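You operate a simulated robot arm through the tools that you are given. There is no shell and no other tool. Be economical: measure what you need, move in short steps, check, and stop when the job is done.

You are at the controls of a simulated two-armed robot. One attempt, no reset.

Task
Pick up the chock with one hand, pass it to the other hand and put it on the top of the sink bench. Set down upright: chock.

The check looks at the end state, three seconds after you hand in, the way a careful person would. Anything else that was tipped, shoved, dropped, spilled or broken makes it a failure.

Robot
Two 7-joint arms with two-finger parallel grippers on one trunk, on a base that drives. Base frame: it is fixed to the floor where the robot stands at the start and does not move with it; the origin is under the middle of the robot, x ahead of it, y to its left, z up. Lengths are in m, angles in degrees, forces in N, time in s.
The left shoulder is at the start at [-0.082, 0.119, 0.851], the right one opposite. With the tool pointing down near the work surface each hand reaches from about 0.16 to 0.58 m from the robot's upright axis, wherever it stands, measured 20 degrees to its own side. Places, roughly: top of the sink bench [-1.3, 2.3, 0.8]. Payload 3.43 kg a hand.
The tool frame of a hand sits at the grasp point between the pads (the TCP): z along the fingers, y along the line on which they close. The tips reach 0.03 m beyond it. Largest opening 0.094 m; finger width 0.028, thickness 0.01; the body of the gripper, 0.05 by 0.096 m, starts 0.055 m behind the TCP.
Orientation is told as [roll, pitch, yaw] about the base's x, y, z axes, in that order, counted from this pose: with the fingers straight down and closing along the base's y, the tool's x points along the base's -x, its y along +y and its z along -z.

Tools
- The arms move only by the tool jog_arm. It takes "left_rows", "right_rows" or both (then of equal length, played together; a hand with none holds still); each is a list of rows, each a list of 3 entries, a list of its own where there are three numbers: the shift along the tool's x, y, z in m, then the turn, a rotation vector about the tool's x, y, z in degrees, then the closure, from 0 (fully open) to 1 (shut). In form: [[[tx, ty, tz], [wx, wy, wz], hand], ...]. A call has 1 to 12 rows; each row shifts and turns the commanded pose from where the row before left it, along the tool's axes as they then stand. Each row takes 0.2 s and may step no farther than 0.05 m and 8.6 degrees from the row before; otherwise, or with a gripper value out of range, the whole call is refused. Where a pose cannot be reached the arm comes as near as it can. A force on the tool above 40 N (or 10 N above the force at the start of the call, whichever is more), or a blocked arm, ends the call early, and 0.2 s more pass. Each finger travels about 0.153 m/s and halts on what it meets, pressing with about 34 N; the grip force reading is that of the motor and also rises with nothing between the fingers. The clock runs only during rows and for 0.2 s after the last one: add rows that do not move to give the fingers time. The reply holds the time, the measured pose of the TCP, the force on the tool along the base axes, the opening and the grip force, in the units named above and with some noise, with the torque about the TCP (base axes, N m) and any sound that the robot's microphone picked up, and new pictures: "pictures" is both (left out), scene, wrist or none (wrist: the cameras of the hands that moved).
- Cameras (640 x 400 px; columns grow to the right, rows downward): "scene" is now at [0.0278, 0.0084, 1.553]; the picture's right is [0.11, -0.99, 0.00], its down [-0.81, -0.09, -0.57] and it looks along [0.57, 0.06, -0.82] (base axes); focal length 258 px, centre (320, 200). "left" rides on the left gripper at [0.076, -0.014, -0.102] in its tool frame; the picture's right is [0.18, 0.98, 0.00], its down [-0.75, 0.14, -0.64] and it looks along [-0.63, 0.12, 0.77] (tool axes); focal length 243 px, centre (320, 200). "right" rides on the right gripper at [0.076, 0.014, -0.103] in its tool frame; the picture's right is [-0.18, 0.98, 0.00], its down [-0.75, -0.14, -0.64] and it looks along [-0.63, -0.12, 0.77] (tool axes); focal length 243 px, centre (320, 200). There is no depth. A picture from a camera that has moved, and an enlarged one, comes with that camera's place and axes in the base frame and with its lens.
- move_column(by): slides the trunk up (or, below 0, down) by that many m; the arms and the scene camera ride with it, the base frame stays. It gives what a move gives, with no picture.
- drive_base(legs): drives the robot by 1 to 6 legs, each [ahead, left, turn to the left] in m, m and degrees, along the robot's own axes; the way and the turn of a leg run together, so that a leg with both is an arc; at most 1.5 m and 180 degrees a leg. The arms and the cameras ride along, it lands a little off, and it stops where it bumps. It gives what a move gives, and a new picture of the scene camera.
- turn_head(pan, tilt): turns the head with the scene camera to pan (to the left, within 143 degrees either way) and tilt (down, from -29 to 69), counted from straight ahead of the robot. It gives what a move gives, and a new picture of the scene camera.
- enlarge(camera, box): a new picture of the part [left, top, right, bottom] of that camera's present view, enlarged. No time passes.
- sign_off(): hands the job in; it is judged then, once.

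Work in short steps. Places have to be worked out from the pictures, the camera data and where the tool is seen: move nearer, look again, correct. Check each grasp and each placing, and mend what went wrong. You have 120 turns and 260 pictures in all, those below and enlarged ones among them. Open the grippers and draw the arms clear of the work before you hand the job in, unless the task says otherwise; then end with one line.

The tools are called after "Request:" as name(argument=value, ...) on one line, values as JSON. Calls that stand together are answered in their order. jog_arm: Moves the arms, as the interface text tells. Its arguments: {"type":"object","properties":{"left_rows":{"type":"array"},"right_rows":{"type":"array"},"pictures":{"type":"string","enum":["both","scene","wrist","none"]}},"required":[]} The other tools are called the same way: move_column (by) slides the trunk up or down; drive_base (legs) drives the base; turn_head (pan, tilt) turns the head that bears the scene camera; enlarge (camera, box) takes an enlarged picture of a part of a camera's view; sign_off () hands the job in.

At the start:

```text
t: 0.0
left_tool_pos: [0.3839, 0.1911, 1.0938]
left_tool_rot: [0.0, 0.1, 0.0]
left_wrist_force: [-0.5, -0.4, 0.2]
left_wrist_torque: [0.01, -0.01, 0.01]
left_gripper_width: 0.0941
left_gripper_force: 0.0
right_tool_pos: [0.2843, -0.0851, 1.066]
right_tool_rot: [0.1, -0.2, -0.1]
right_wrist_force: [-0.5, -0.7, -0.9]
right_wrist_torque: [0.01, -0.04, 0.02]
right_gripper_width: 0.0941
right_gripper_force: 0.1
trunk travel left (down, up): [-0.275, 0.06]
robot x, y, heading: [-0.0004, 0.0036, 0.2]
head pan, tilt: [6.4, 54.9]
```

scene: 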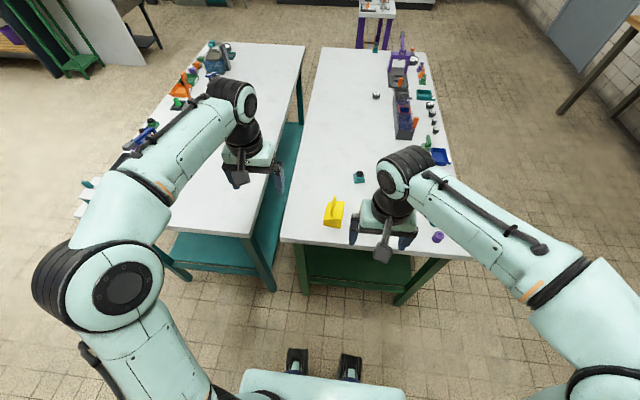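
right: 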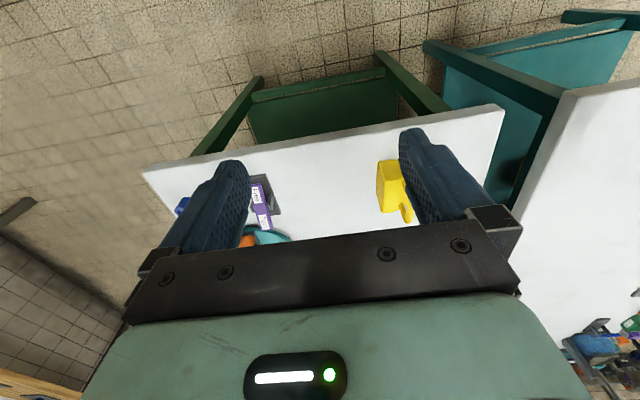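
left: 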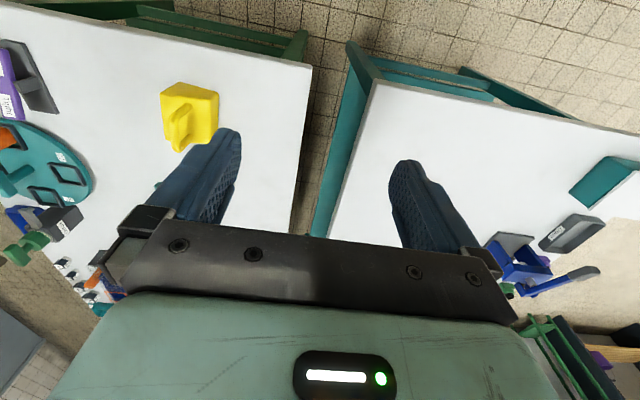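

The yellow object on the near bench is probably the chock. I'll zoom in on it to check.

Request:
enlarge(camera="scene", box=[280, 160, 400, 250])

Request:
enlarge(camera="left", box=[130, 50, 260, 170])

Request:
enlarge(camera="right", box=[350, 130, 450, 240])

```text
4.44 times, centred on (340, 205) of scene
camera zoom: at [0.0278, 0.0084, 1.553], right [0.11, -0.99, 0.0], down [-0.81, -0.09, -0.57], along [0.57, 0.06, -0.82], focal length 1145 px, centre (231, 178)
```

zoom: 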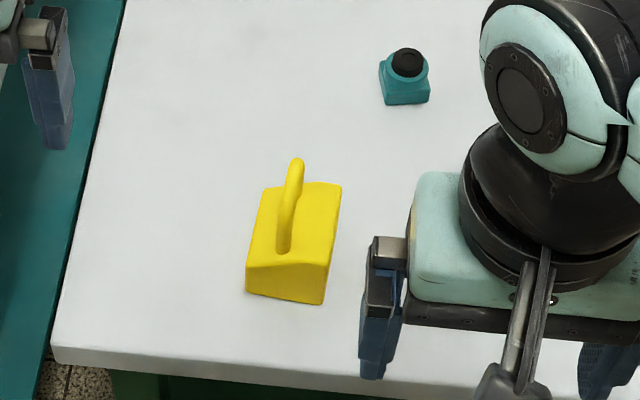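

```text
3.33 times, centred on (195, 110) of left
camera zoom: at [0.307, 0.178, 1.1963], right [-0.18, 0.98, 0.0], down [0.75, 0.14, 0.64], along [0.63, 0.12, -0.77], focal length 809 px, centre (737, 500)
```

zoom: 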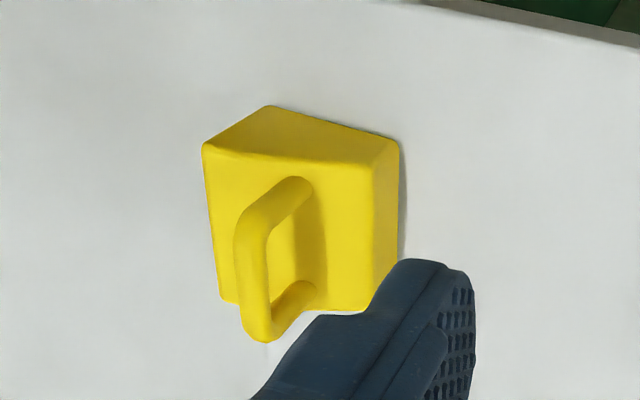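

```text
3.64 times, centred on (400, 185) of right
camera zoom: at [0.2074, -0.0719, 1.1677], right [0.19, 0.98, 0.0], down [0.75, -0.14, 0.64], along [0.63, -0.12, -0.77], focal length 882 px, centre (29, 254)
```

zoom: 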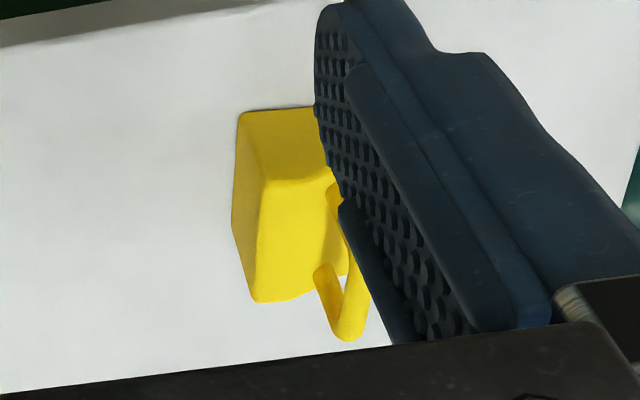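

The yellow wedge with a handle is the chock: about 0.054 wide, 0.07 long, with its top at z≈0.85, a handle to z≈0.885, and its centre near (0.482, 0.011) at yaw -5°. I plan to grip its body from the robot's side with the right hand tilted 40°, so the left hand can take the handle from above later. First I move the right hand to a pre-grasp pose and the left hand a bit aside.

Request:
jog_arm(right_rows=[[[-0.02, 0.0206, 0.0268], [0, 0, 0], 0], [[-0.02, 0.0206, 0.0268], [0, 0, 0], 0], [[-0.02, 0.0206, 0.0268], [0, 0, 0], 0], [[-0.02, 0.0206, 0.0268], [0, 0, 0], 0], [[-0.019, 0.0206, 0.0268], [0, 0, 0], 0], [[0, 0, 0], [0, 0, 5], 0], [[0, 0, 0], [0, -8, 0], 0], [[0, 0, 0], [0, -8, 0], 0], [[0, 0, 0], [0, -8, 0], 0], [[0, 0, 0], [0, -8, 0], 0], [[0, 0, 0], [0, -8, 0], 0], [[0, 0, 0], [0, 0, 0], 0]], left_rows=[[[0, 0.03, 0], [0, 0, 0], 0], [[0, 0.03, 0], [0, 0, 0], 0], [[0, 0.03, 0], [0, 0, 0], 0], [[0, 0, 0], [0, 0, 0], 0], [[0, 0, 0], [0, 0, 0], 0], [[0, 0, 0], [0, 0, 0], 0], [[0, 0, 0], [0, 0, 0], 0], [[0, 0, 0], [0, 0, 0], 0], [[0, 0, 0], [0, 0, 0], 0], [[0, 0, 0], [0, 0, 0], 0], [[0, 0, 0], [0, 0, 0], 0], [[0, 0, 0], [0, 0, 0], 0]])

```text
t: 2.6
left_tool_pos: [0.3821, 0.2841, 1.0937]
left_tool_rot: [0.0, -0.1, 0.0]
left_wrist_force: [-0.7, -0.8, 0.7]
left_wrist_torque: [0.0, 0.01, 0.0]
left_gripper_width: 0.0943
left_gripper_force: 0.1
right_tool_pos: [0.3848, 0.0182, 0.9318]
right_tool_rot: [0.1, -40.0, -5.1]
right_wrist_force: [-0.2, -1.1, 0.1]
right_wrist_torque: [0.03, 0.0, 0.03]
right_gripper_width: 0.0941
right_gripper_force: 0.1
trunk travel left (down, up): [-0.275, 0.06]
robot x, y, heading: [0.0003, 0.0023, 0.3]
head pan, tilt: [6.4, 54.9]
camera scene: at [0.028, 0.0082, 1.553], right [0.11, -0.99, 0.0], down [-0.81, -0.09, -0.57], along [0.57, 0.06, -0.82], focal length 258 px, centre (320, 200)
camera right: at [0.261, 0.0423, 0.9609], right [0.23, 0.97, 0.12], down [0.15, -0.16, 0.98], along [0.96, -0.2, -0.18], focal length 243 px, centre (320, 200)
camera left: at [0.3056, 0.2688, 1.196], right [-0.18, 0.98, 0.0], down [0.75, 0.14, 0.64], along [0.63, 0.12, -0.77], focal length 243 px, centre (320, 200)
```

scene: 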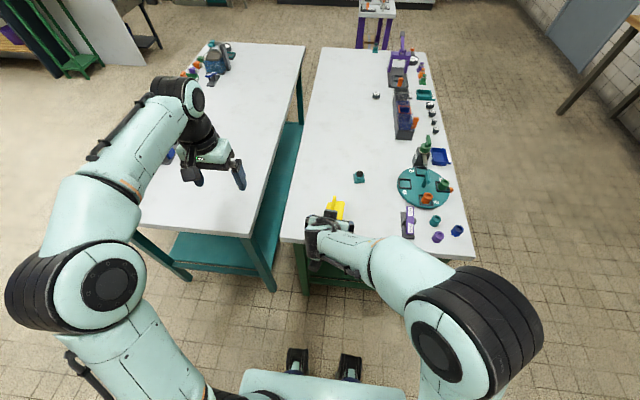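
right: 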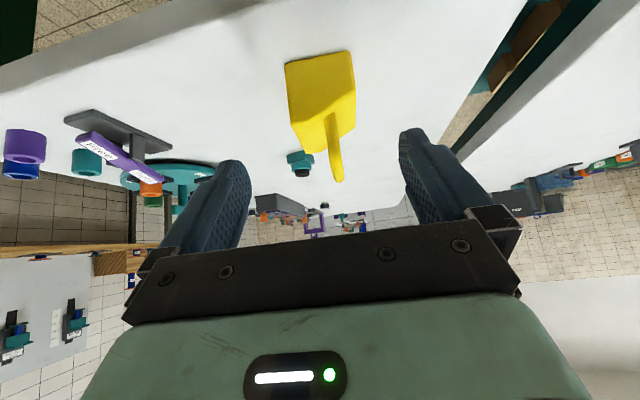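
left: 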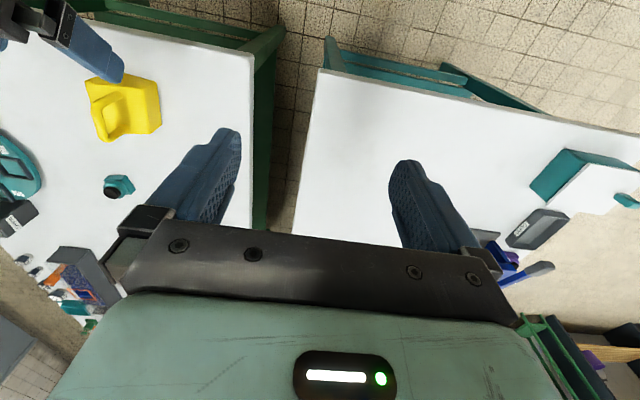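

The right hand is lined up with the chock. I'll zoom in on both views to check the alignment.

Request:
enlarge(camera="right", box=[220, 30, 440, 200])

Request:
enlarge(camera="left", box=[40, 10, 200, 160])

```text
2.35 times, centred on (330, 115) of right
camera zoom: at [0.261, 0.0423, 0.9609], right [0.23, 0.97, 0.12], down [0.15, -0.16, 0.98], along [0.96, -0.2, -0.18], focal length 571 px, centre (296, 400)
```

zoom: 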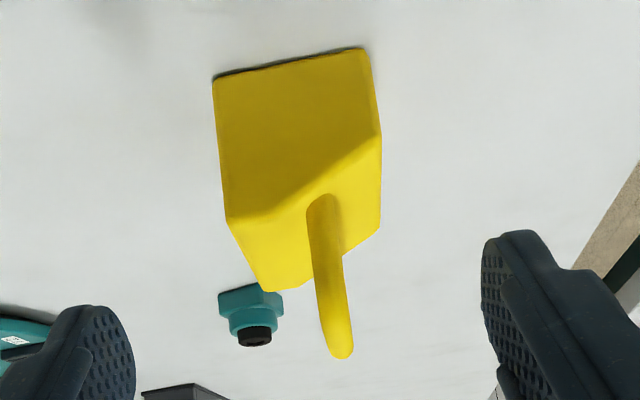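

```text
2.67 times, centred on (120, 85) of left
camera zoom: at [0.3056, 0.2688, 1.196], right [-0.18, 0.98, 0.0], down [0.75, 0.14, 0.64], along [0.63, 0.12, -0.77], focal length 647 px, centre (853, 507)
```

zoom: 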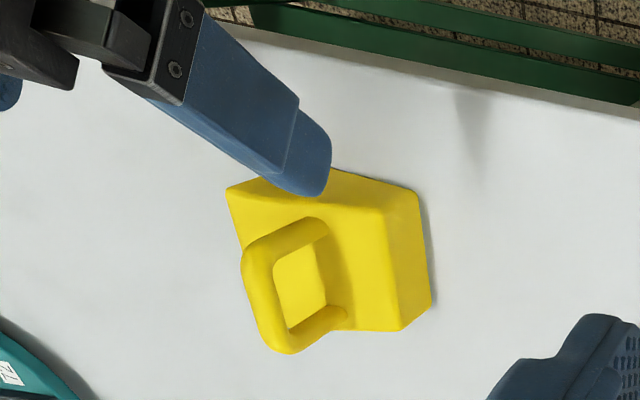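

The chock's yaw is about -6.5°, its top slopes down to the left (z 0.857 on the right, 0.835 on the left), and the handle rises to about 0.893. I advance most of the way along the tool axis with a small correction, then look again.

Request:
jog_arm(right_rows=[[[0.0036, 0.0056, 0], [1, 0, 1.15], 0], [[0, 0, 0.03], [0, 0, 0], 0], [[0, 0, 0.03], [0, 0, 0], 0], [[0, 0, 0.03], [0, 0, 0], 0], [[0, 0, 0], [0, 0, 0], 0]])

```text
t: 3.8
left_tool_pos: [0.3811, 0.2828, 1.0939]
left_tool_rot: [-0.1, -0.1, 0.0]
left_wrist_force: [0.2, -0.5, -0.2]
left_wrist_torque: [0.0, -0.02, 0.0]
left_gripper_width: 0.0942
left_gripper_force: 0.0
right_tool_pos: [0.4399, 0.0171, 0.8606]
right_tool_rot: [0.1, -40.2, -6.6]
right_wrist_force: [0.0, 0.7, 0.1]
right_wrist_torque: [0.01, -0.02, 0.04]
right_gripper_width: 0.0942
right_gripper_force: 0.1
trunk travel left (down, up): [-0.275, 0.06]
robot x, y, heading: [0.0, -0.0015, -0.1]
head pan, tilt: [6.4, 54.9]
camera scene: at [0.0274, 0.0083, 1.553], right [0.11, -0.99, 0.0], down [-0.81, -0.09, -0.57], along [0.57, 0.06, -0.82], focal length 258 px, centre (320, 200)
camera right: at [0.3166, 0.0441, 0.89], right [0.25, 0.96, 0.12], down [0.15, -0.16, 0.98], along [0.96, -0.23, -0.18], focal length 243 px, centre (320, 200)
```

scene: 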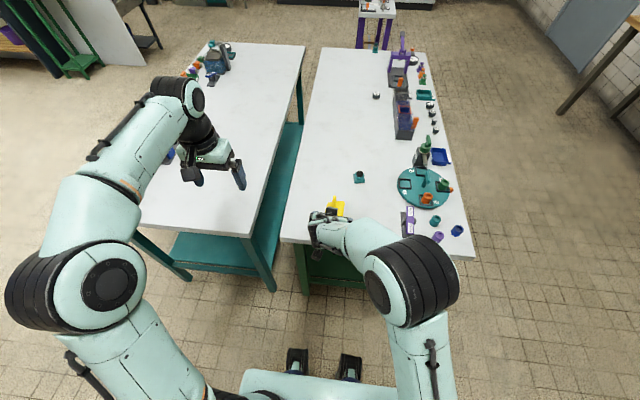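
right: 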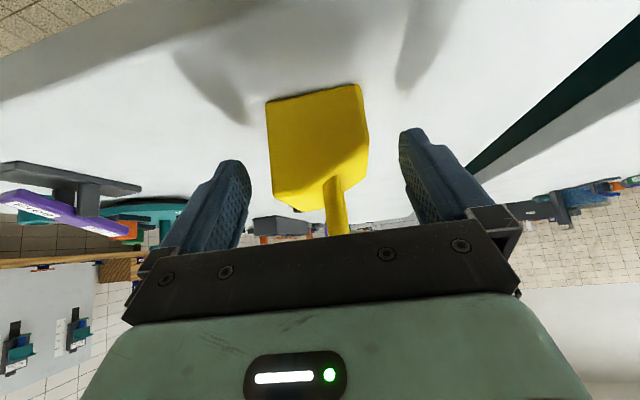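

Request:
enlarge(camera="left", box=[40, 10, 200, 160])

```text
2.67 times, centred on (120, 85) of left
camera zoom: at [0.305, 0.2689, 1.1961], right [-0.18, 0.98, 0.0], down [0.75, 0.14, 0.64], along [0.63, 0.12, -0.77], focal length 647 px, centre (853, 507)
```

zoom: 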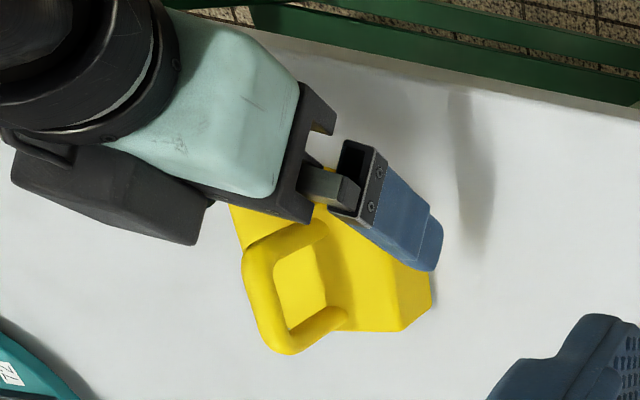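

The chock sits centred between the fingers, and the palm clears the handle narrowly. I advance the last 24 mm and close.

Request:
jog_arm(right_rows=[[[0, 0, 0.012], [0, 0, 0], 0], [[0, 0, 0.012], [0, 0, 0], 0], [[0, 0, 0], [0, 0, 0], 0], [[0, 0, 0], [0, 0, 0], 0.3], [[0, 0, 0], [0, 0, 0], 0.6], [[0, 0, 0], [0, 0, 0], 1], [[0, 0, 0], [0, 0, 0], 1]])

Request:
enlarge(camera="left", box=[40, 10, 200, 160])

```text
t: 5.4
left_tool_pos: [0.382, 0.283, 1.0944]
left_tool_rot: [0.0, 0.0, 0.0]
left_wrist_force: [-0.1, 0.2, -0.4]
left_wrist_torque: [-0.01, -0.01, 0.01]
left_gripper_width: 0.0939
left_gripper_force: 0.2
right_tool_pos: [0.455, 0.0139, 0.8428]
right_tool_rot: [0.1, -40.2, -6.6]
right_wrist_force: [1.2, 1.0, 0.3]
right_wrist_torque: [0.14, -0.07, 0.01]
right_gripper_width: 0.064
right_gripper_force: 34.1
trunk travel left (down, up): [-0.275, 0.06]
robot x, y, heading: [0.0021, -0.0003, 0.0]
head pan, tilt: [6.4, 54.9]
camera scene: at [0.0279, 0.0085, 1.553], right [0.11, -0.99, 0.0], down [-0.81, -0.09, -0.57], along [0.57, 0.06, -0.82], focal length 258 px, centre (320, 200)
camera right: at [0.332, 0.0425, 0.8719], right [0.25, 0.96, 0.12], down [0.15, -0.16, 0.98], along [0.96, -0.23, -0.18], focal length 243 px, centre (320, 200)
```

scene: 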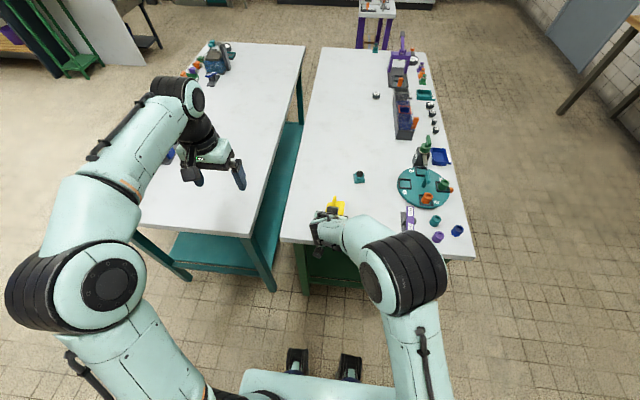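
right: 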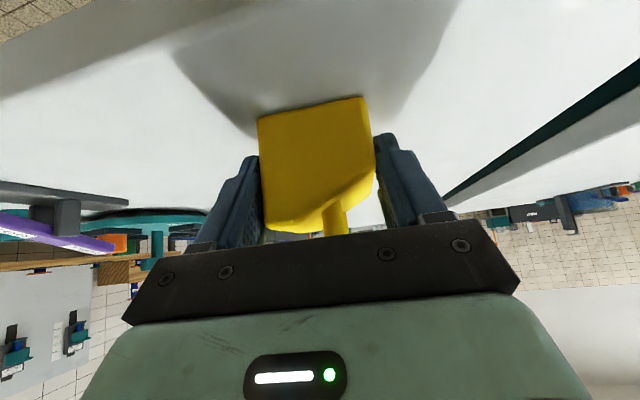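

```text
2.67 times, centred on (120, 85) of left
camera zoom: at [0.3055, 0.2691, 1.1959], right [-0.18, 0.98, 0.0], down [0.75, 0.14, 0.64], along [0.63, 0.12, -0.77], focal length 647 px, centre (853, 507)
```

zoom: 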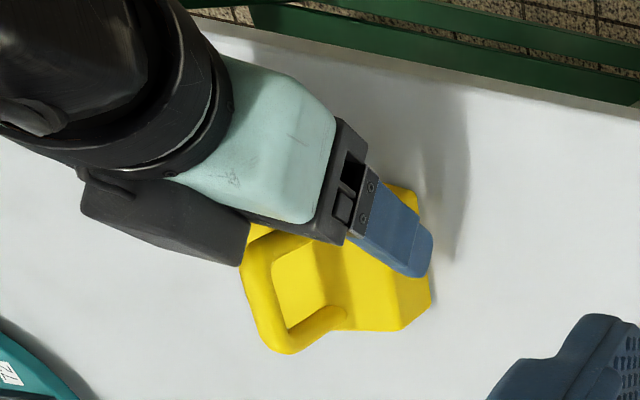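

Gripped at 0.064 m width with 34 N. I lift it straight up.

Request:
jog_arm(right_rows=[[[-0.0064, 0, -0.0077], [0, 0, 0], 1], [[-0.0129, 0, -0.0153], [0, 0, 0], 1], [[-0.0193, 0, -0.023], [0, 0, 0], 1], [[-0.0193, 0, -0.023], [0, 0, 0], 1], [[-0.0193, 0, -0.023], [0, 0, 0], 1], [[-0.0193, 0, -0.023], [0, 0, 0], 1], [[0, 0, 0], [0, 0, 0], 1]])

Request:
enlarge(camera="left", box=[0, 0, 200, 160])

```text
t: 7.0
left_tool_pos: [0.3825, 0.2837, 1.0931]
left_tool_rot: [0.0, -0.1, 0.0]
left_wrist_force: [0.5, -0.6, 0.2]
left_wrist_torque: [0.02, -0.01, 0.02]
left_gripper_width: 0.094
left_gripper_force: 0.1
right_tool_pos: [0.4543, 0.0133, 0.9919]
right_tool_rot: [0.0, -39.9, -6.5]
right_wrist_force: [-0.6, -0.5, -2.6]
right_wrist_torque: [-0.04, 0.13, 0.03]
right_gripper_width: 0.0638
right_gripper_force: 33.6
trunk travel left (down, up): [-0.275, 0.06]
robot x, y, heading: [0.0005, 0.0004, -0.2]
head pan, tilt: [6.4, 54.9]
camera scene: at [0.0283, 0.0085, 1.5529], right [0.11, -0.99, 0.0], down [-0.81, -0.09, -0.57], along [0.57, 0.06, -0.82], focal length 258 px, centre (320, 200)
camera right: at [0.3321, 0.0423, 1.0209], right [0.25, 0.96, 0.12], down [0.15, -0.16, 0.98], along [0.96, -0.23, -0.18], focal length 243 px, centre (320, 200)
```

scene: 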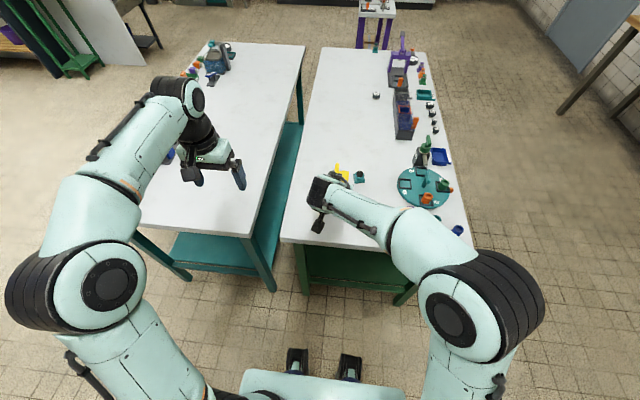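
right: 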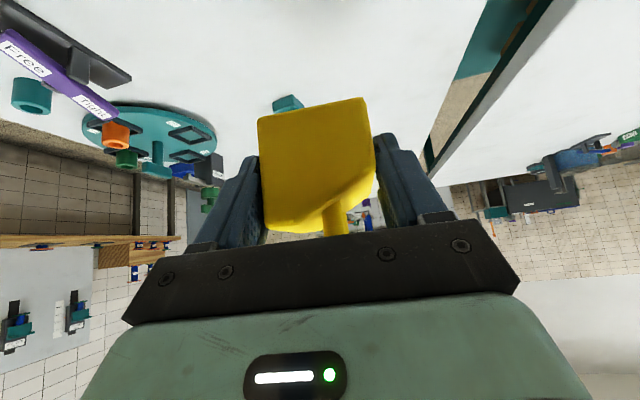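

```text
2.50 times, centred on (100, 80) of left
camera zoom: at [0.3058, 0.2691, 1.1958], right [-0.18, 0.98, 0.0], down [0.75, 0.14, 0.64], along [0.63, 0.12, -0.77], focal length 606 px, centre (870, 500)
```

zoom: 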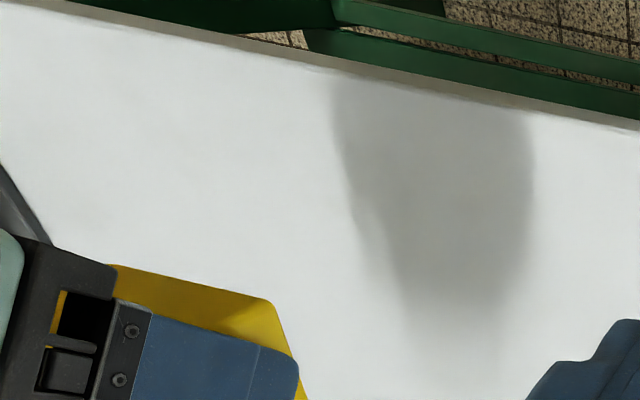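

The chock is held firmly and level. I turn it in place about the vertical so the right hand ends up pointing left (+y), leaving the handle free for the left hand.

Request:
jog_arm(right_rows=[[[0, 0, 0], [-5.47, 0, -6.51], 1], [[0, 0, 0], [-5.47, 0, -6.51], 1], [[0, 0, 0], [-5.47, 0, -6.51], 1], [[0, 0, 0], [-5.47, 0, -6.51], 1], [[0, 0, 0], [-5.47, 0, -6.51], 1], [[0, 0, 0], [-5.47, 0, -6.51], 1], [[0, 0, 0], [0, 0, 0], 1]])

```text
t: 8.6
left_tool_pos: [0.3816, 0.284, 1.0941]
left_tool_rot: [0.0, 0.1, 0.1]
left_wrist_force: [-0.6, -1.0, 0.1]
left_wrist_torque: [-0.01, 0.02, -0.01]
left_gripper_width: 0.0939
left_gripper_force: 0.0
right_tool_pos: [0.4555, 0.0135, 0.9928]
right_tool_rot: [0.0, -40.1, 44.4]
right_wrist_force: [0.1, 0.2, -4.2]
right_wrist_torque: [-0.06, 0.08, -0.01]
right_gripper_width: 0.0641
right_gripper_force: 35.0
trunk travel left (down, up): [-0.275, 0.06]
robot x, y, heading: [-0.001, -0.0023, 0.1]
head pan, tilt: [6.4, 54.9]
camera scene: at [0.0279, 0.0087, 1.5529], right [0.11, -0.99, 0.0], down [-0.81, -0.09, -0.57], along [0.57, 0.06, -0.82], focal length 258 px, centre (320, 200)
camera right: at [0.355, -0.0631, 1.0217], right [-0.59, 0.8, 0.12], down [0.22, 0.01, 0.98], along [0.78, 0.6, -0.18], focal length 243 px, centre (320, 200)
```

scene: 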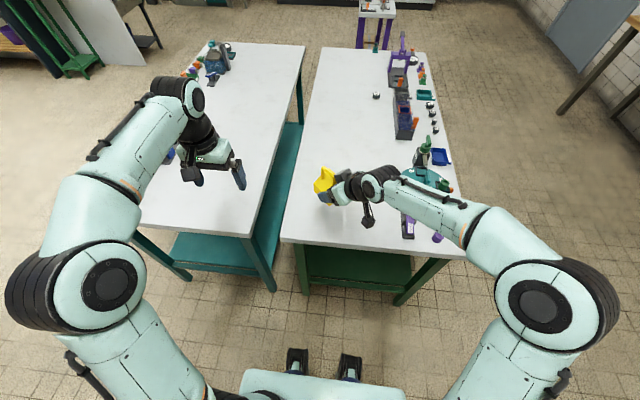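
right: 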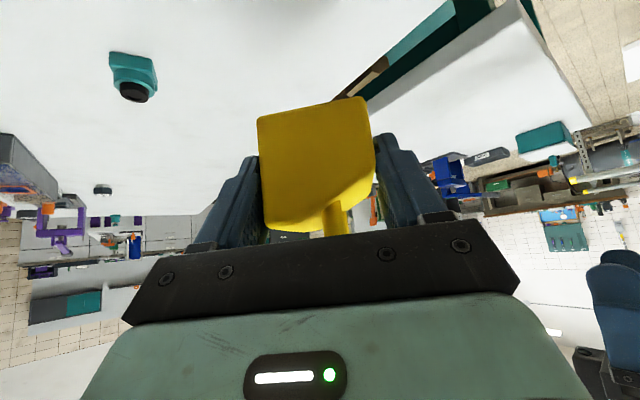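

This works, so I finish the turn to yaw 90°. At the same time I turn the left hand to yaw -90°, which puts its camera on the outside.

Request:
jog_arm(right_rows=[[[0, 0, 0], [-5.47, 0, -6.51], 1], [[0, 0, 0], [-5.47, 0, -6.51], 1], [[0, 0, 0], [-5.47, 0, -6.51], 1], [[0, 0, 0], [-5.47, 0, -6.51], 1], [[0, 0, 0], [-5.47, 0, -6.51], 1], [[0, 0, 0], [-1.99, 0, -2.37], 1], [[0, 0.025, 0], [0, 0, 0], 1], [[0, 0.025, 0], [0, 0, 0], 1], [[0, 0, 0], [0, 0, 0], 1], [[0, 0, 0], [0, 0, 0], 1], [[0, 0, 0], [0, 0, 0], 1], [[0, 0, 0], [0, 0, 0], 1]], left_rows=[[[0, 0, 0], [0, 0, 8.2], 0], [[0, 0, 0], [0, 0, 8.2], 0], [[0, 0, 0], [0, 0, 8.2], 0], [[0, 0, 0], [0, 0, 8.2], 0], [[0, 0, 0], [0, 0, 8.2], 0], [[0, 0, 0], [0, 0, 8.2], 0], [[0, 0, 0], [0, 0, 8.2], 0], [[0, 0, 0], [0, 0, 8.2], 0], [[0, 0, 0], [0, 0, 8.2], 0], [[0, 0, 0], [0, 0, 8.2], 0], [[0, 0, 0], [0, 0, 8.0], 0], [[0, 0, 0], [0, 0, 0], 0]])

```text
t: 11.2
left_tool_pos: [0.3843, 0.2827, 1.0948]
left_tool_rot: [0.1, 0.1, -90.1]
left_wrist_force: [0.2, -0.3, -0.3]
left_wrist_torque: [-0.01, 0.05, -0.01]
left_gripper_width: 0.0941
left_gripper_force: 0.0
right_tool_pos: [0.4047, 0.0139, 0.9911]
right_tool_rot: [0.0, -40.0, 90.0]
right_wrist_force: [-0.6, 0.5, -3.5]
right_wrist_torque: [-0.12, -0.03, -0.02]
right_gripper_width: 0.0642
right_gripper_force: 33.8
trunk travel left (down, up): [-0.275, 0.06]
robot x, y, heading: [-0.0021, 0.0006, -0.0]
head pan, tilt: [6.4, 54.9]
camera scene: at [0.028, 0.0084, 1.553], right [0.11, -0.99, 0.0], down [-0.81, -0.09, -0.57], along [0.57, 0.06, -0.82], focal length 258 px, centre (320, 200)
camera right: at [0.3892, -0.1104, 1.0208], right [-0.98, 0.14, 0.12], down [0.14, 0.16, 0.98], along [0.12, 0.98, -0.18], focal length 243 px, centre (320, 200)
camera left: at [0.3693, 0.3587, 1.1967], right [0.98, 0.18, 0.0], down [0.14, -0.75, 0.64], along [0.12, -0.63, -0.77], focal length 243 px, centre (320, 200)
```

scene: 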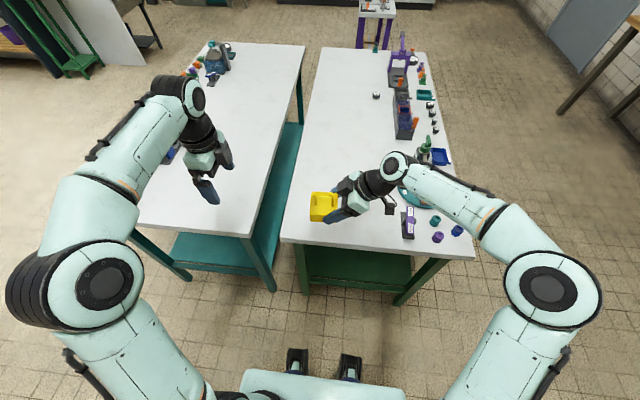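
right: 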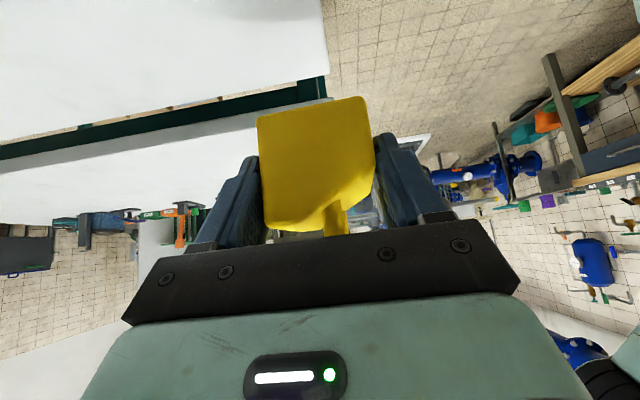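
left: 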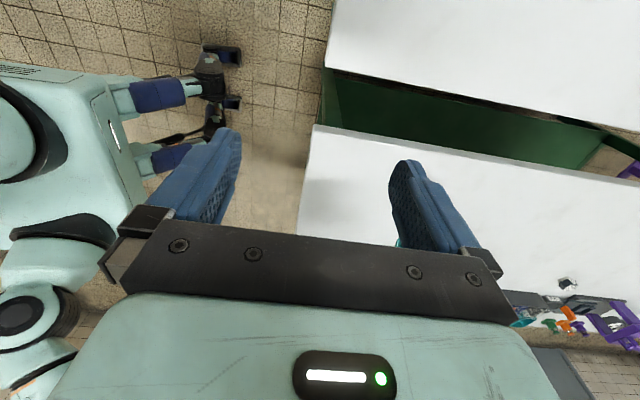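

I zoom in from the scene camera to see the handle's actual position.

Request:
enlarge(camera="scene", box=[290, 170, 390, 240])

```text
5.71 times, centred on (340, 205) of scene
camera zoom: at [0.028, 0.0084, 1.553], right [0.11, -0.99, 0.0], down [-0.81, -0.09, -0.57], along [0.57, 0.06, -0.82], focal length 1472 px, centre (206, 171)
```

zoom: 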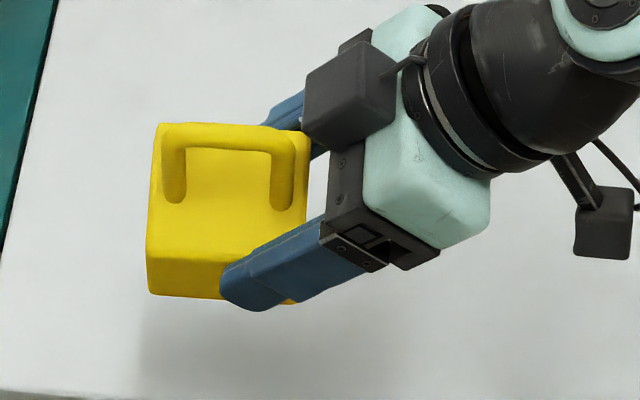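

The handle bar runs along y from 0.012 to 0.066 at x≈0.4035, z≈1.036. I raise the left hand, bring it over to y≈0.042 at z≈1.14, and look again before descending.

Request:
jog_arm(left_rows=[[[0, 0, -0.045], [0, 0, 0], 0], [[-0.04, 0.0032, 0], [0, 0, 0], 0], [[-0.04, 0.0032, 0], [0, 0, 0], 0], [[-0.04, 0.0032, 0], [0, 0, 0], 0], [[-0.04, 0.0032, 0], [0, 0, 0], 0], [[-0.04, 0.0032, 0], [0, 0, 0], 0], [[-0.0407, 0.0032, 0], [0, 0, 0], 0], [[0, 0, 0], [0, 0, 0], 0]])

Request:
enlarge(camera="scene", box=[260, 140, 400, 240])

```text
t: 13.0
left_tool_pos: [0.4012, 0.0418, 1.1384]
left_tool_rot: [0.0, 0.0, -90.0]
left_wrist_force: [0.7, 0.6, 0.7]
left_wrist_torque: [0.02, 0.0, -0.02]
left_gripper_width: 0.094
left_gripper_force: 0.0
right_tool_pos: [0.4045, 0.0148, 0.9913]
right_tool_rot: [-0.1, -39.9, 90.0]
right_wrist_force: [-0.6, -0.5, -3.4]
right_wrist_torque: [-0.09, -0.01, -0.03]
right_gripper_width: 0.0641
right_gripper_force: 34.3
trunk travel left (down, up): [-0.275, 0.06]
robot x, y, heading: [-0.0013, 0.0005, -0.2]
head pan, tilt: [6.4, 54.9]
camera scene: at [0.0278, 0.0092, 1.5529], right [0.11, -0.99, 0.0], down [-0.81, -0.09, -0.57], along [0.57, 0.06, -0.82], focal length 258 px, centre (320, 200)
camera left: at [0.3861, 0.1173, 1.2409], right [0.98, 0.18, 0.0], down [0.14, -0.75, 0.64], along [0.12, -0.63, -0.77], focal length 243 px, centre (320, 200)
```

scene: 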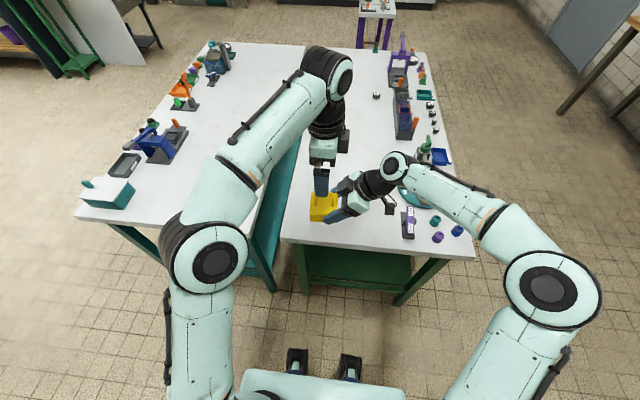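
left: 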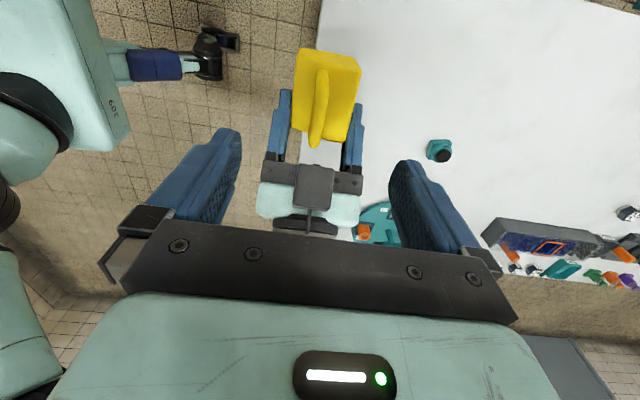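

```text
4.00 times, centred on (330, 190) of scene
camera zoom: at [0.0278, 0.0092, 1.5529], right [0.11, -0.99, 0.0], down [-0.81, -0.09, -0.57], along [0.57, 0.06, -0.82], focal length 1030 px, centre (280, 240)
```

zoom: 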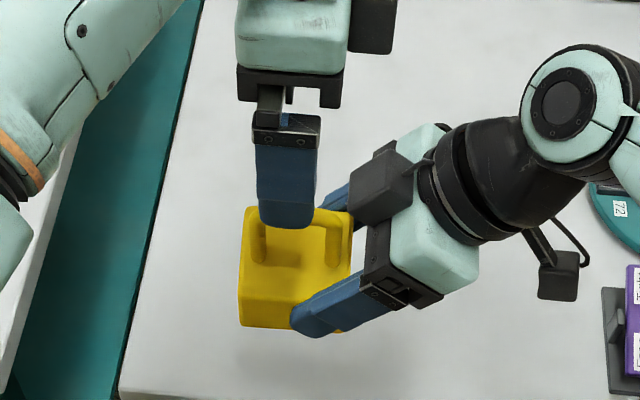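

The black boxes on top of both grippers would come close if the left hand descended vertically. I tilt the left hand 25° outward, shift it to y≈0.05, descend halfway and check.

Request:
jog_arm(left_rows=[[[0, 0, 0], [0, -8.34, 0], 0], [[0, 0, 0], [0, -8.33, 0], 0], [[0, 0, 0], [0, -8.33, 0], 0], [[0.0072, 0, -0.0034], [0, 0, 0], 0], [[0.0106, 0, 0.0227], [0, 0, 0], 0], [[0.0106, 0, 0.0227], [0, 0, 0], 0], [[0, 0, 0], [0, 0, 0], 0]])

Request:
enlarge(camera="scene", box=[260, 140, 400, 240])

Request:
enlarge(camera="left", box=[220, 0, 420, 250])

```text
t: 14.6
left_tool_pos: [0.401, 0.0495, 1.0882]
left_tool_rot: [0.0, -25.0, -90.1]
left_wrist_force: [0.4, 0.0, 0.0]
left_wrist_torque: [0.01, -0.03, -0.02]
left_gripper_width: 0.0939
left_gripper_force: 0.0
right_tool_pos: [0.4043, 0.0135, 0.9918]
right_tool_rot: [0.0, -40.2, 90.0]
right_wrist_force: [0.5, 0.8, -3.6]
right_wrist_torque: [-0.12, 0.0, -0.01]
right_gripper_width: 0.0639
right_gripper_force: 34.0
trunk travel left (down, up): [-0.275, 0.06]
robot x, y, heading: [0.0026, -0.0035, 0.0]
head pan, tilt: [6.4, 54.9]
camera scene: at [0.028, 0.0083, 1.553], right [0.11, -0.99, 0.0], down [-0.81, -0.09, -0.57], along [0.57, 0.06, -0.82], focal length 258 px, centre (320, 200)
camera left: at [0.3876, 0.1617, 1.1488], right [0.98, 0.17, -0.08], down [0.14, -0.41, 0.9], along [0.12, -0.9, -0.43], focal length 243 px, centre (320, 200)
```

scene: 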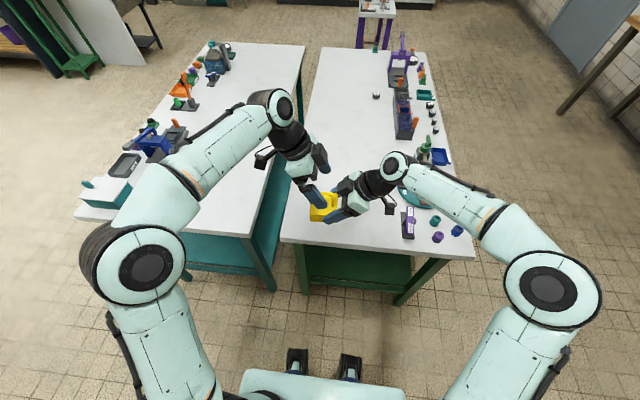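
left: 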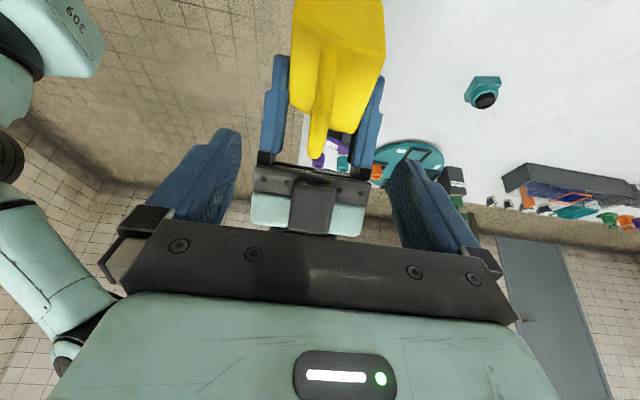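

```text
4.00 times, centred on (330, 190) of scene
camera zoom: at [0.028, 0.0083, 1.553], right [0.11, -0.99, 0.0], down [-0.81, -0.09, -0.57], along [0.57, 0.06, -0.82], focal length 1030 px, centre (280, 240)
```

zoom: 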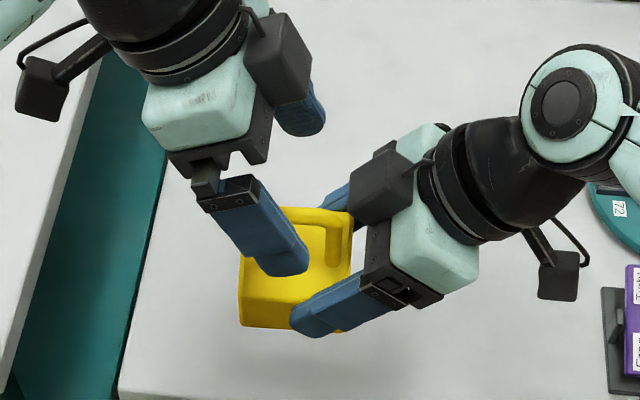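

```text
1.60 times, centred on (320, 125) of left
camera zoom: at [0.3876, 0.1617, 1.1488], right [0.98, 0.17, -0.08], down [0.14, -0.41, 0.9], along [0.12, -0.9, -0.43], focal length 388 px, centre (320, 320)
```

zoom: 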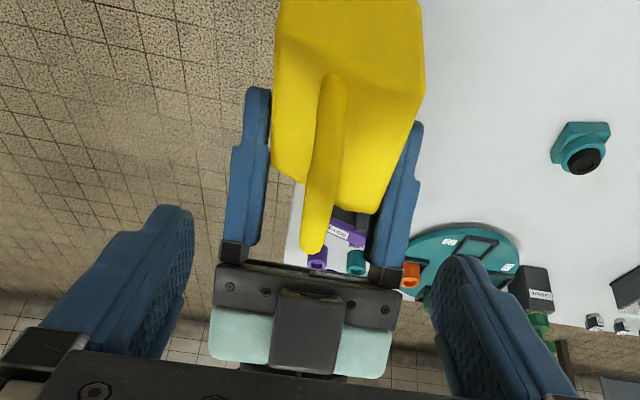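

Clearances look good and the bar sits at x≈0.401, centred between the left fingers. I descend 44 mm.

Request:
jog_arm(left_rows=[[[0.0062, 0, 0.0133], [0, 0, 0], 0], [[0.0062, 0, 0.0133], [0, 0, 0], 0], [[0.0062, 0, 0.0133], [0, 0, 0], 0], [[0, 0, 0], [0, 0, 0], 0]])

Request:
enlarge(camera="scene", box=[260, 140, 400, 240])

Request:
enlarge(camera="right", box=[200, 80, 440, 260])

```text
t: 15.6
left_tool_pos: [0.4032, 0.0501, 1.0448]
left_tool_rot: [0.0, -25.0, -90.1]
left_wrist_force: [-0.2, -0.8, -0.4]
left_wrist_torque: [0.01, 0.01, 0.01]
left_gripper_width: 0.0939
left_gripper_force: 0.1
right_tool_pos: [0.4047, 0.0149, 0.9921]
right_tool_rot: [-0.1, -40.1, 90.0]
right_wrist_force: [-0.1, 0.4, -4.5]
right_wrist_torque: [-0.06, -0.02, 0.0]
right_gripper_width: 0.064
right_gripper_force: 33.9
trunk travel left (down, up): [-0.275, 0.06]
robot x, y, heading: [0.0032, -0.0002, -0.2]
head pan, tilt: [6.4, 54.9]
camera scene: at [0.028, 0.0084, 1.553], right [0.11, -0.99, 0.0], down [-0.81, -0.09, -0.57], along [0.57, 0.06, -0.82], focal length 258 px, centre (320, 200)
camera left: at [0.3878, 0.1622, 1.1049], right [0.98, 0.17, -0.08], down [0.14, -0.41, 0.9], along [0.12, -0.9, -0.43], focal length 243 px, centre (320, 200)
```

scene: 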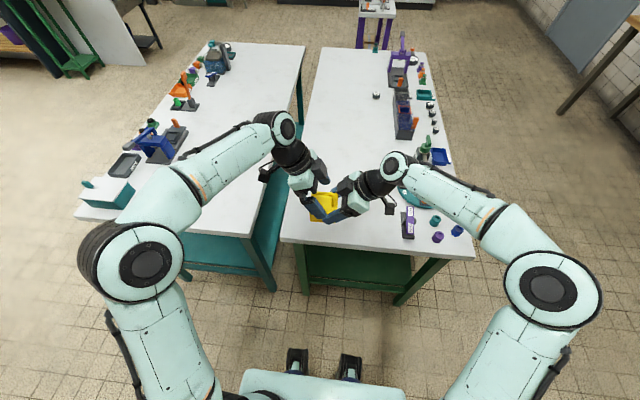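
left: 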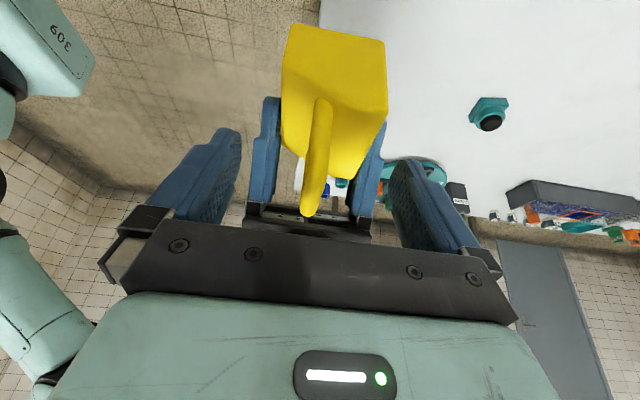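

```text
4.00 times, centred on (330, 190) of scene
camera zoom: at [0.028, 0.0084, 1.553], right [0.11, -0.99, 0.0], down [-0.81, -0.09, -0.57], along [0.57, 0.06, -0.82], focal length 1030 px, centre (280, 240)
```

zoom: 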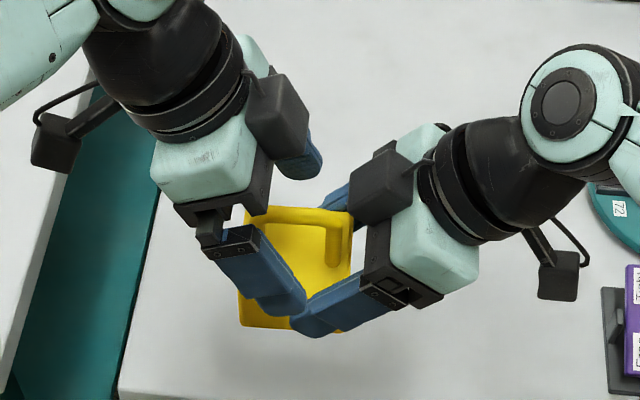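

```text
2.22 times, centred on (320, 170) of right
camera zoom: at [0.3892, -0.1104, 1.0208], right [-0.98, 0.14, 0.12], down [0.14, 0.16, 0.98], along [0.12, 0.98, -0.18], focal length 539 px, centre (320, 267)
```

zoom: 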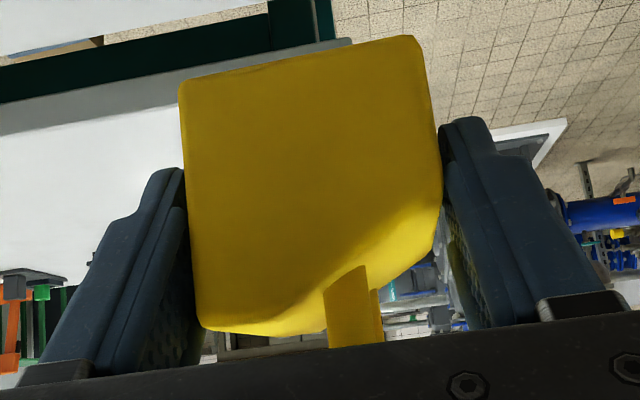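

There is no contact and the fingers straddle the bar. I close the left hand on the handle while the right keeps holding.

Request:
jog_arm(left_rows=[[[0, 0, 0], [0, 0, 0], 0.3], [[0, 0, 0], [0, 0, 0], 0.6], [[0, 0, 0], [0, 0, 0], 0.8], [[0, 0, 0], [0, 0, 0], 1], [[0, 0, 0], [0, 0, 0], 1]])

Request:
enlarge(camera="scene", box=[260, 140, 400, 240])

```text
t: 16.8
left_tool_pos: [0.4027, 0.0489, 1.0439]
left_tool_rot: [-0.3, -24.9, -90.0]
left_wrist_force: [-19.8, 1.4, 1.3]
left_wrist_torque: [-0.41, 0.15, 0.13]
left_gripper_width: 0.0144
left_gripper_force: 34.6
right_tool_pos: [0.4065, 0.0136, 0.9928]
right_tool_rot: [-0.3, -40.0, 89.9]
right_wrist_force: [20.6, -1.3, -5.3]
right_wrist_torque: [0.29, 0.92, -0.86]
right_gripper_width: 0.0641
right_gripper_force: 34.2
trunk travel left (down, up): [-0.275, 0.06]
robot x, y, heading: [0.0038, 0.0002, 0.1]
head pan, tilt: [6.4, 54.9]
camera scene: at [0.0281, 0.0084, 1.553], right [0.11, -0.99, 0.0], down [-0.81, -0.09, -0.57], along [0.57, 0.06, -0.82], focal length 258 px, centre (320, 200)
camera left: at [0.3872, 0.1618, 1.1051], right [0.98, 0.16, -0.08], down [0.14, -0.41, 0.9], along [0.11, -0.9, -0.43], focal length 243 px, centre (320, 200)
```

scene: 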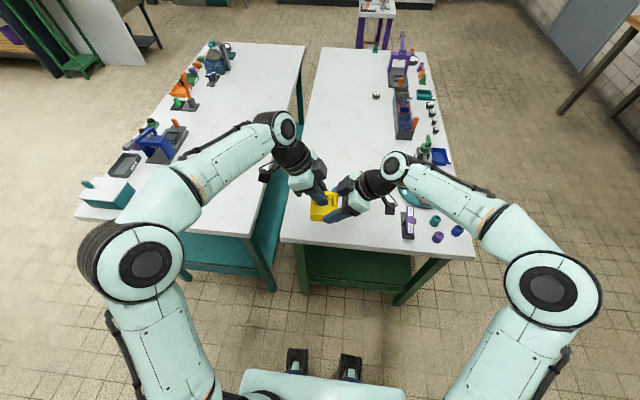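
left: 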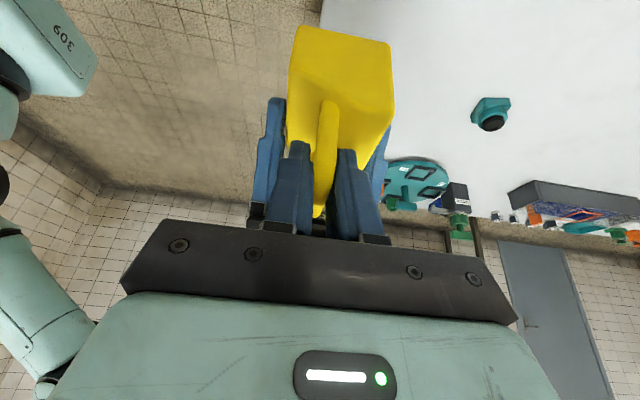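

```text
4.00 times, centred on (330, 190) of scene
camera zoom: at [0.0281, 0.0084, 1.553], right [0.11, -0.99, 0.0], down [-0.81, -0.09, -0.57], along [0.57, 0.06, -0.82], focal length 1030 px, centre (280, 240)
```

zoom: 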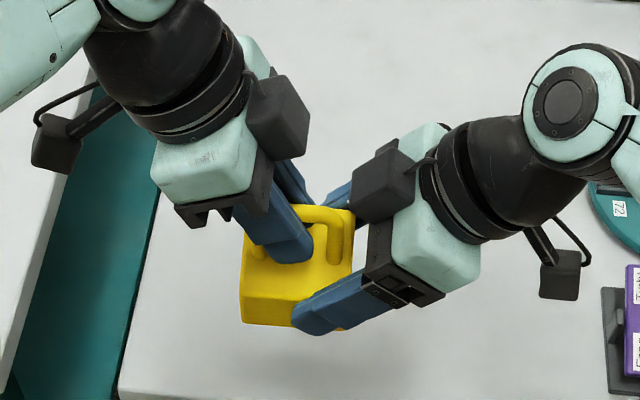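

The left hand grips the bar at 0.0144 m with about 20 N of internal side load along x. I relax that by moving the left hand a few mm in -x.

Request:
jog_arm(left_rows=[[[0, -0.002, 0], [0, 0, 0], 1], [[0, -0.0015, 0], [0, 0, 0], 1], [[0, 0, 0], [0, 0, 0], 1]], pictures="none")

```text
t: 17.6
left_tool_pos: [0.4007, 0.0503, 1.0446]
left_tool_rot: [0.0, -25.0, -89.9]
left_wrist_force: [-13.8, 3.3, 0.1]
left_wrist_torque: [-0.1, 0.09, 0.29]
left_gripper_width: 0.0147
left_gripper_force: 33.7
right_tool_pos: [0.404, 0.0139, 0.9917]
right_tool_rot: [0.0, -40.0, 90.1]
right_wrist_force: [14.0, -2.8, -1.1]
right_wrist_torque: [0.25, 0.63, -0.74]
right_gripper_width: 0.0641
right_gripper_force: 34.2
trunk travel left (down, up): [-0.275, 0.06]
robot x, y, heading: [0.0007, -0.0014, 0.1]
head pan, tilt: [6.4, 54.9]
```

Request:
jog_arm(left_rows=[[[0, -0.003, 0], [0, 0, 0], 1], [[0, -0.003, 0], [0, 0, 0], 1], [[0, 0, 0], [0, 0, 0], 1]], pictures="none")

```text
t: 18.4
left_tool_pos: [0.3952, 0.0527, 1.0461]
left_tool_rot: [0.4, -25.1, -89.9]
left_wrist_force: [19.7, 5.6, -1.6]
left_wrist_torque: [0.51, -0.02, 0.7]
left_gripper_width: 0.0149
left_gripper_force: 33.9
right_tool_pos: [0.4022, 0.0146, 0.9907]
right_tool_rot: [0.3, -40.0, 90.3]
right_wrist_force: [-19.8, -5.0, 2.1]
right_wrist_torque: [-0.12, -0.97, 0.09]
right_gripper_width: 0.0641
right_gripper_force: 33.6
trunk travel left (down, up): [-0.275, 0.06]
robot x, y, heading: [0.0003, 0.0033, 0.2]
head pan, tilt: [6.4, 54.9]
```

That overshot, so I go back 3 mm, then check the grip and the load.

Request:
jog_arm(left_rows=[[[0, 0.003, 0], [0, 0, 0], 1], [[0, 0, 0], [0, 0, 0], 1]], pictures="wrist")

```text
t: 19.0
left_tool_pos: [0.3971, 0.0507, 1.0463]
left_tool_rot: [0.1, -25.0, -90.0]
left_wrist_force: [16.6, 7.7, 0.4]
left_wrist_torque: [0.29, -0.03, 0.54]
left_gripper_width: 0.0144
left_gripper_force: 34.0
right_tool_pos: [0.4039, 0.014, 0.992]
right_tool_rot: [0.1, -40.1, 90.0]
right_wrist_force: [-16.8, -6.9, -3.1]
right_wrist_torque: [0.06, -0.82, 0.09]
right_gripper_width: 0.064
right_gripper_force: 34.4
trunk travel left (down, up): [-0.275, 0.06]
robot x, y, heading: [-0.0011, 0.0041, -0.2]
head pan, tilt: [6.4, 54.9]
camera left: at [0.3818, 0.1623, 1.1057], right [0.98, 0.17, -0.08], down [0.14, -0.41, 0.9], along [0.12, -0.9, -0.43], focal length 243 px, centre (320, 200)
```

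left: 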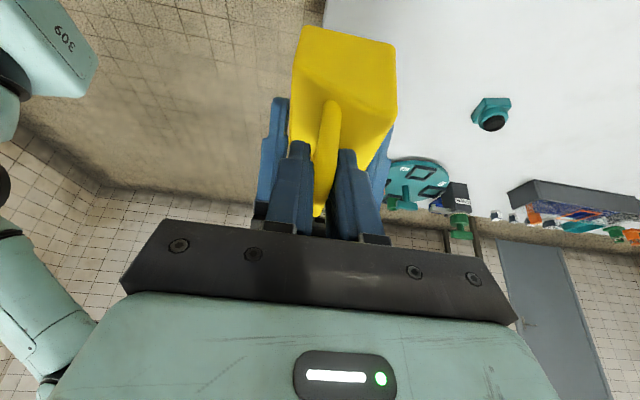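

I nudge back another 2.5 mm to lower the load before releasing.

Request:
jog_arm(left_rows=[[[0, 0.0025, 0], [0, 0, 0], 1], [[0, 0, 0], [0, 0, 0], 1]], pictures="none")

```text
t: 19.6
left_tool_pos: [0.3985, 0.0487, 1.0455]
left_tool_rot: [-0.2, -25.0, -90.2]
left_wrist_force: [0.0, 5.8, 4.3]
left_wrist_torque: [0.14, -0.05, 0.38]
left_gripper_width: 0.0146
left_gripper_force: 33.9
right_tool_pos: [0.4061, 0.0129, 0.9913]
right_tool_rot: [0.0, -39.9, 89.8]
right_wrist_force: [-0.7, -6.1, -7.4]
right_wrist_torque: [-0.06, -0.04, -0.31]
right_gripper_width: 0.0645
right_gripper_force: 33.8
trunk travel left (down, up): [-0.275, 0.06]
robot x, y, heading: [0.0002, -0.0003, 0.1]
head pan, tilt: [6.4, 54.9]
```

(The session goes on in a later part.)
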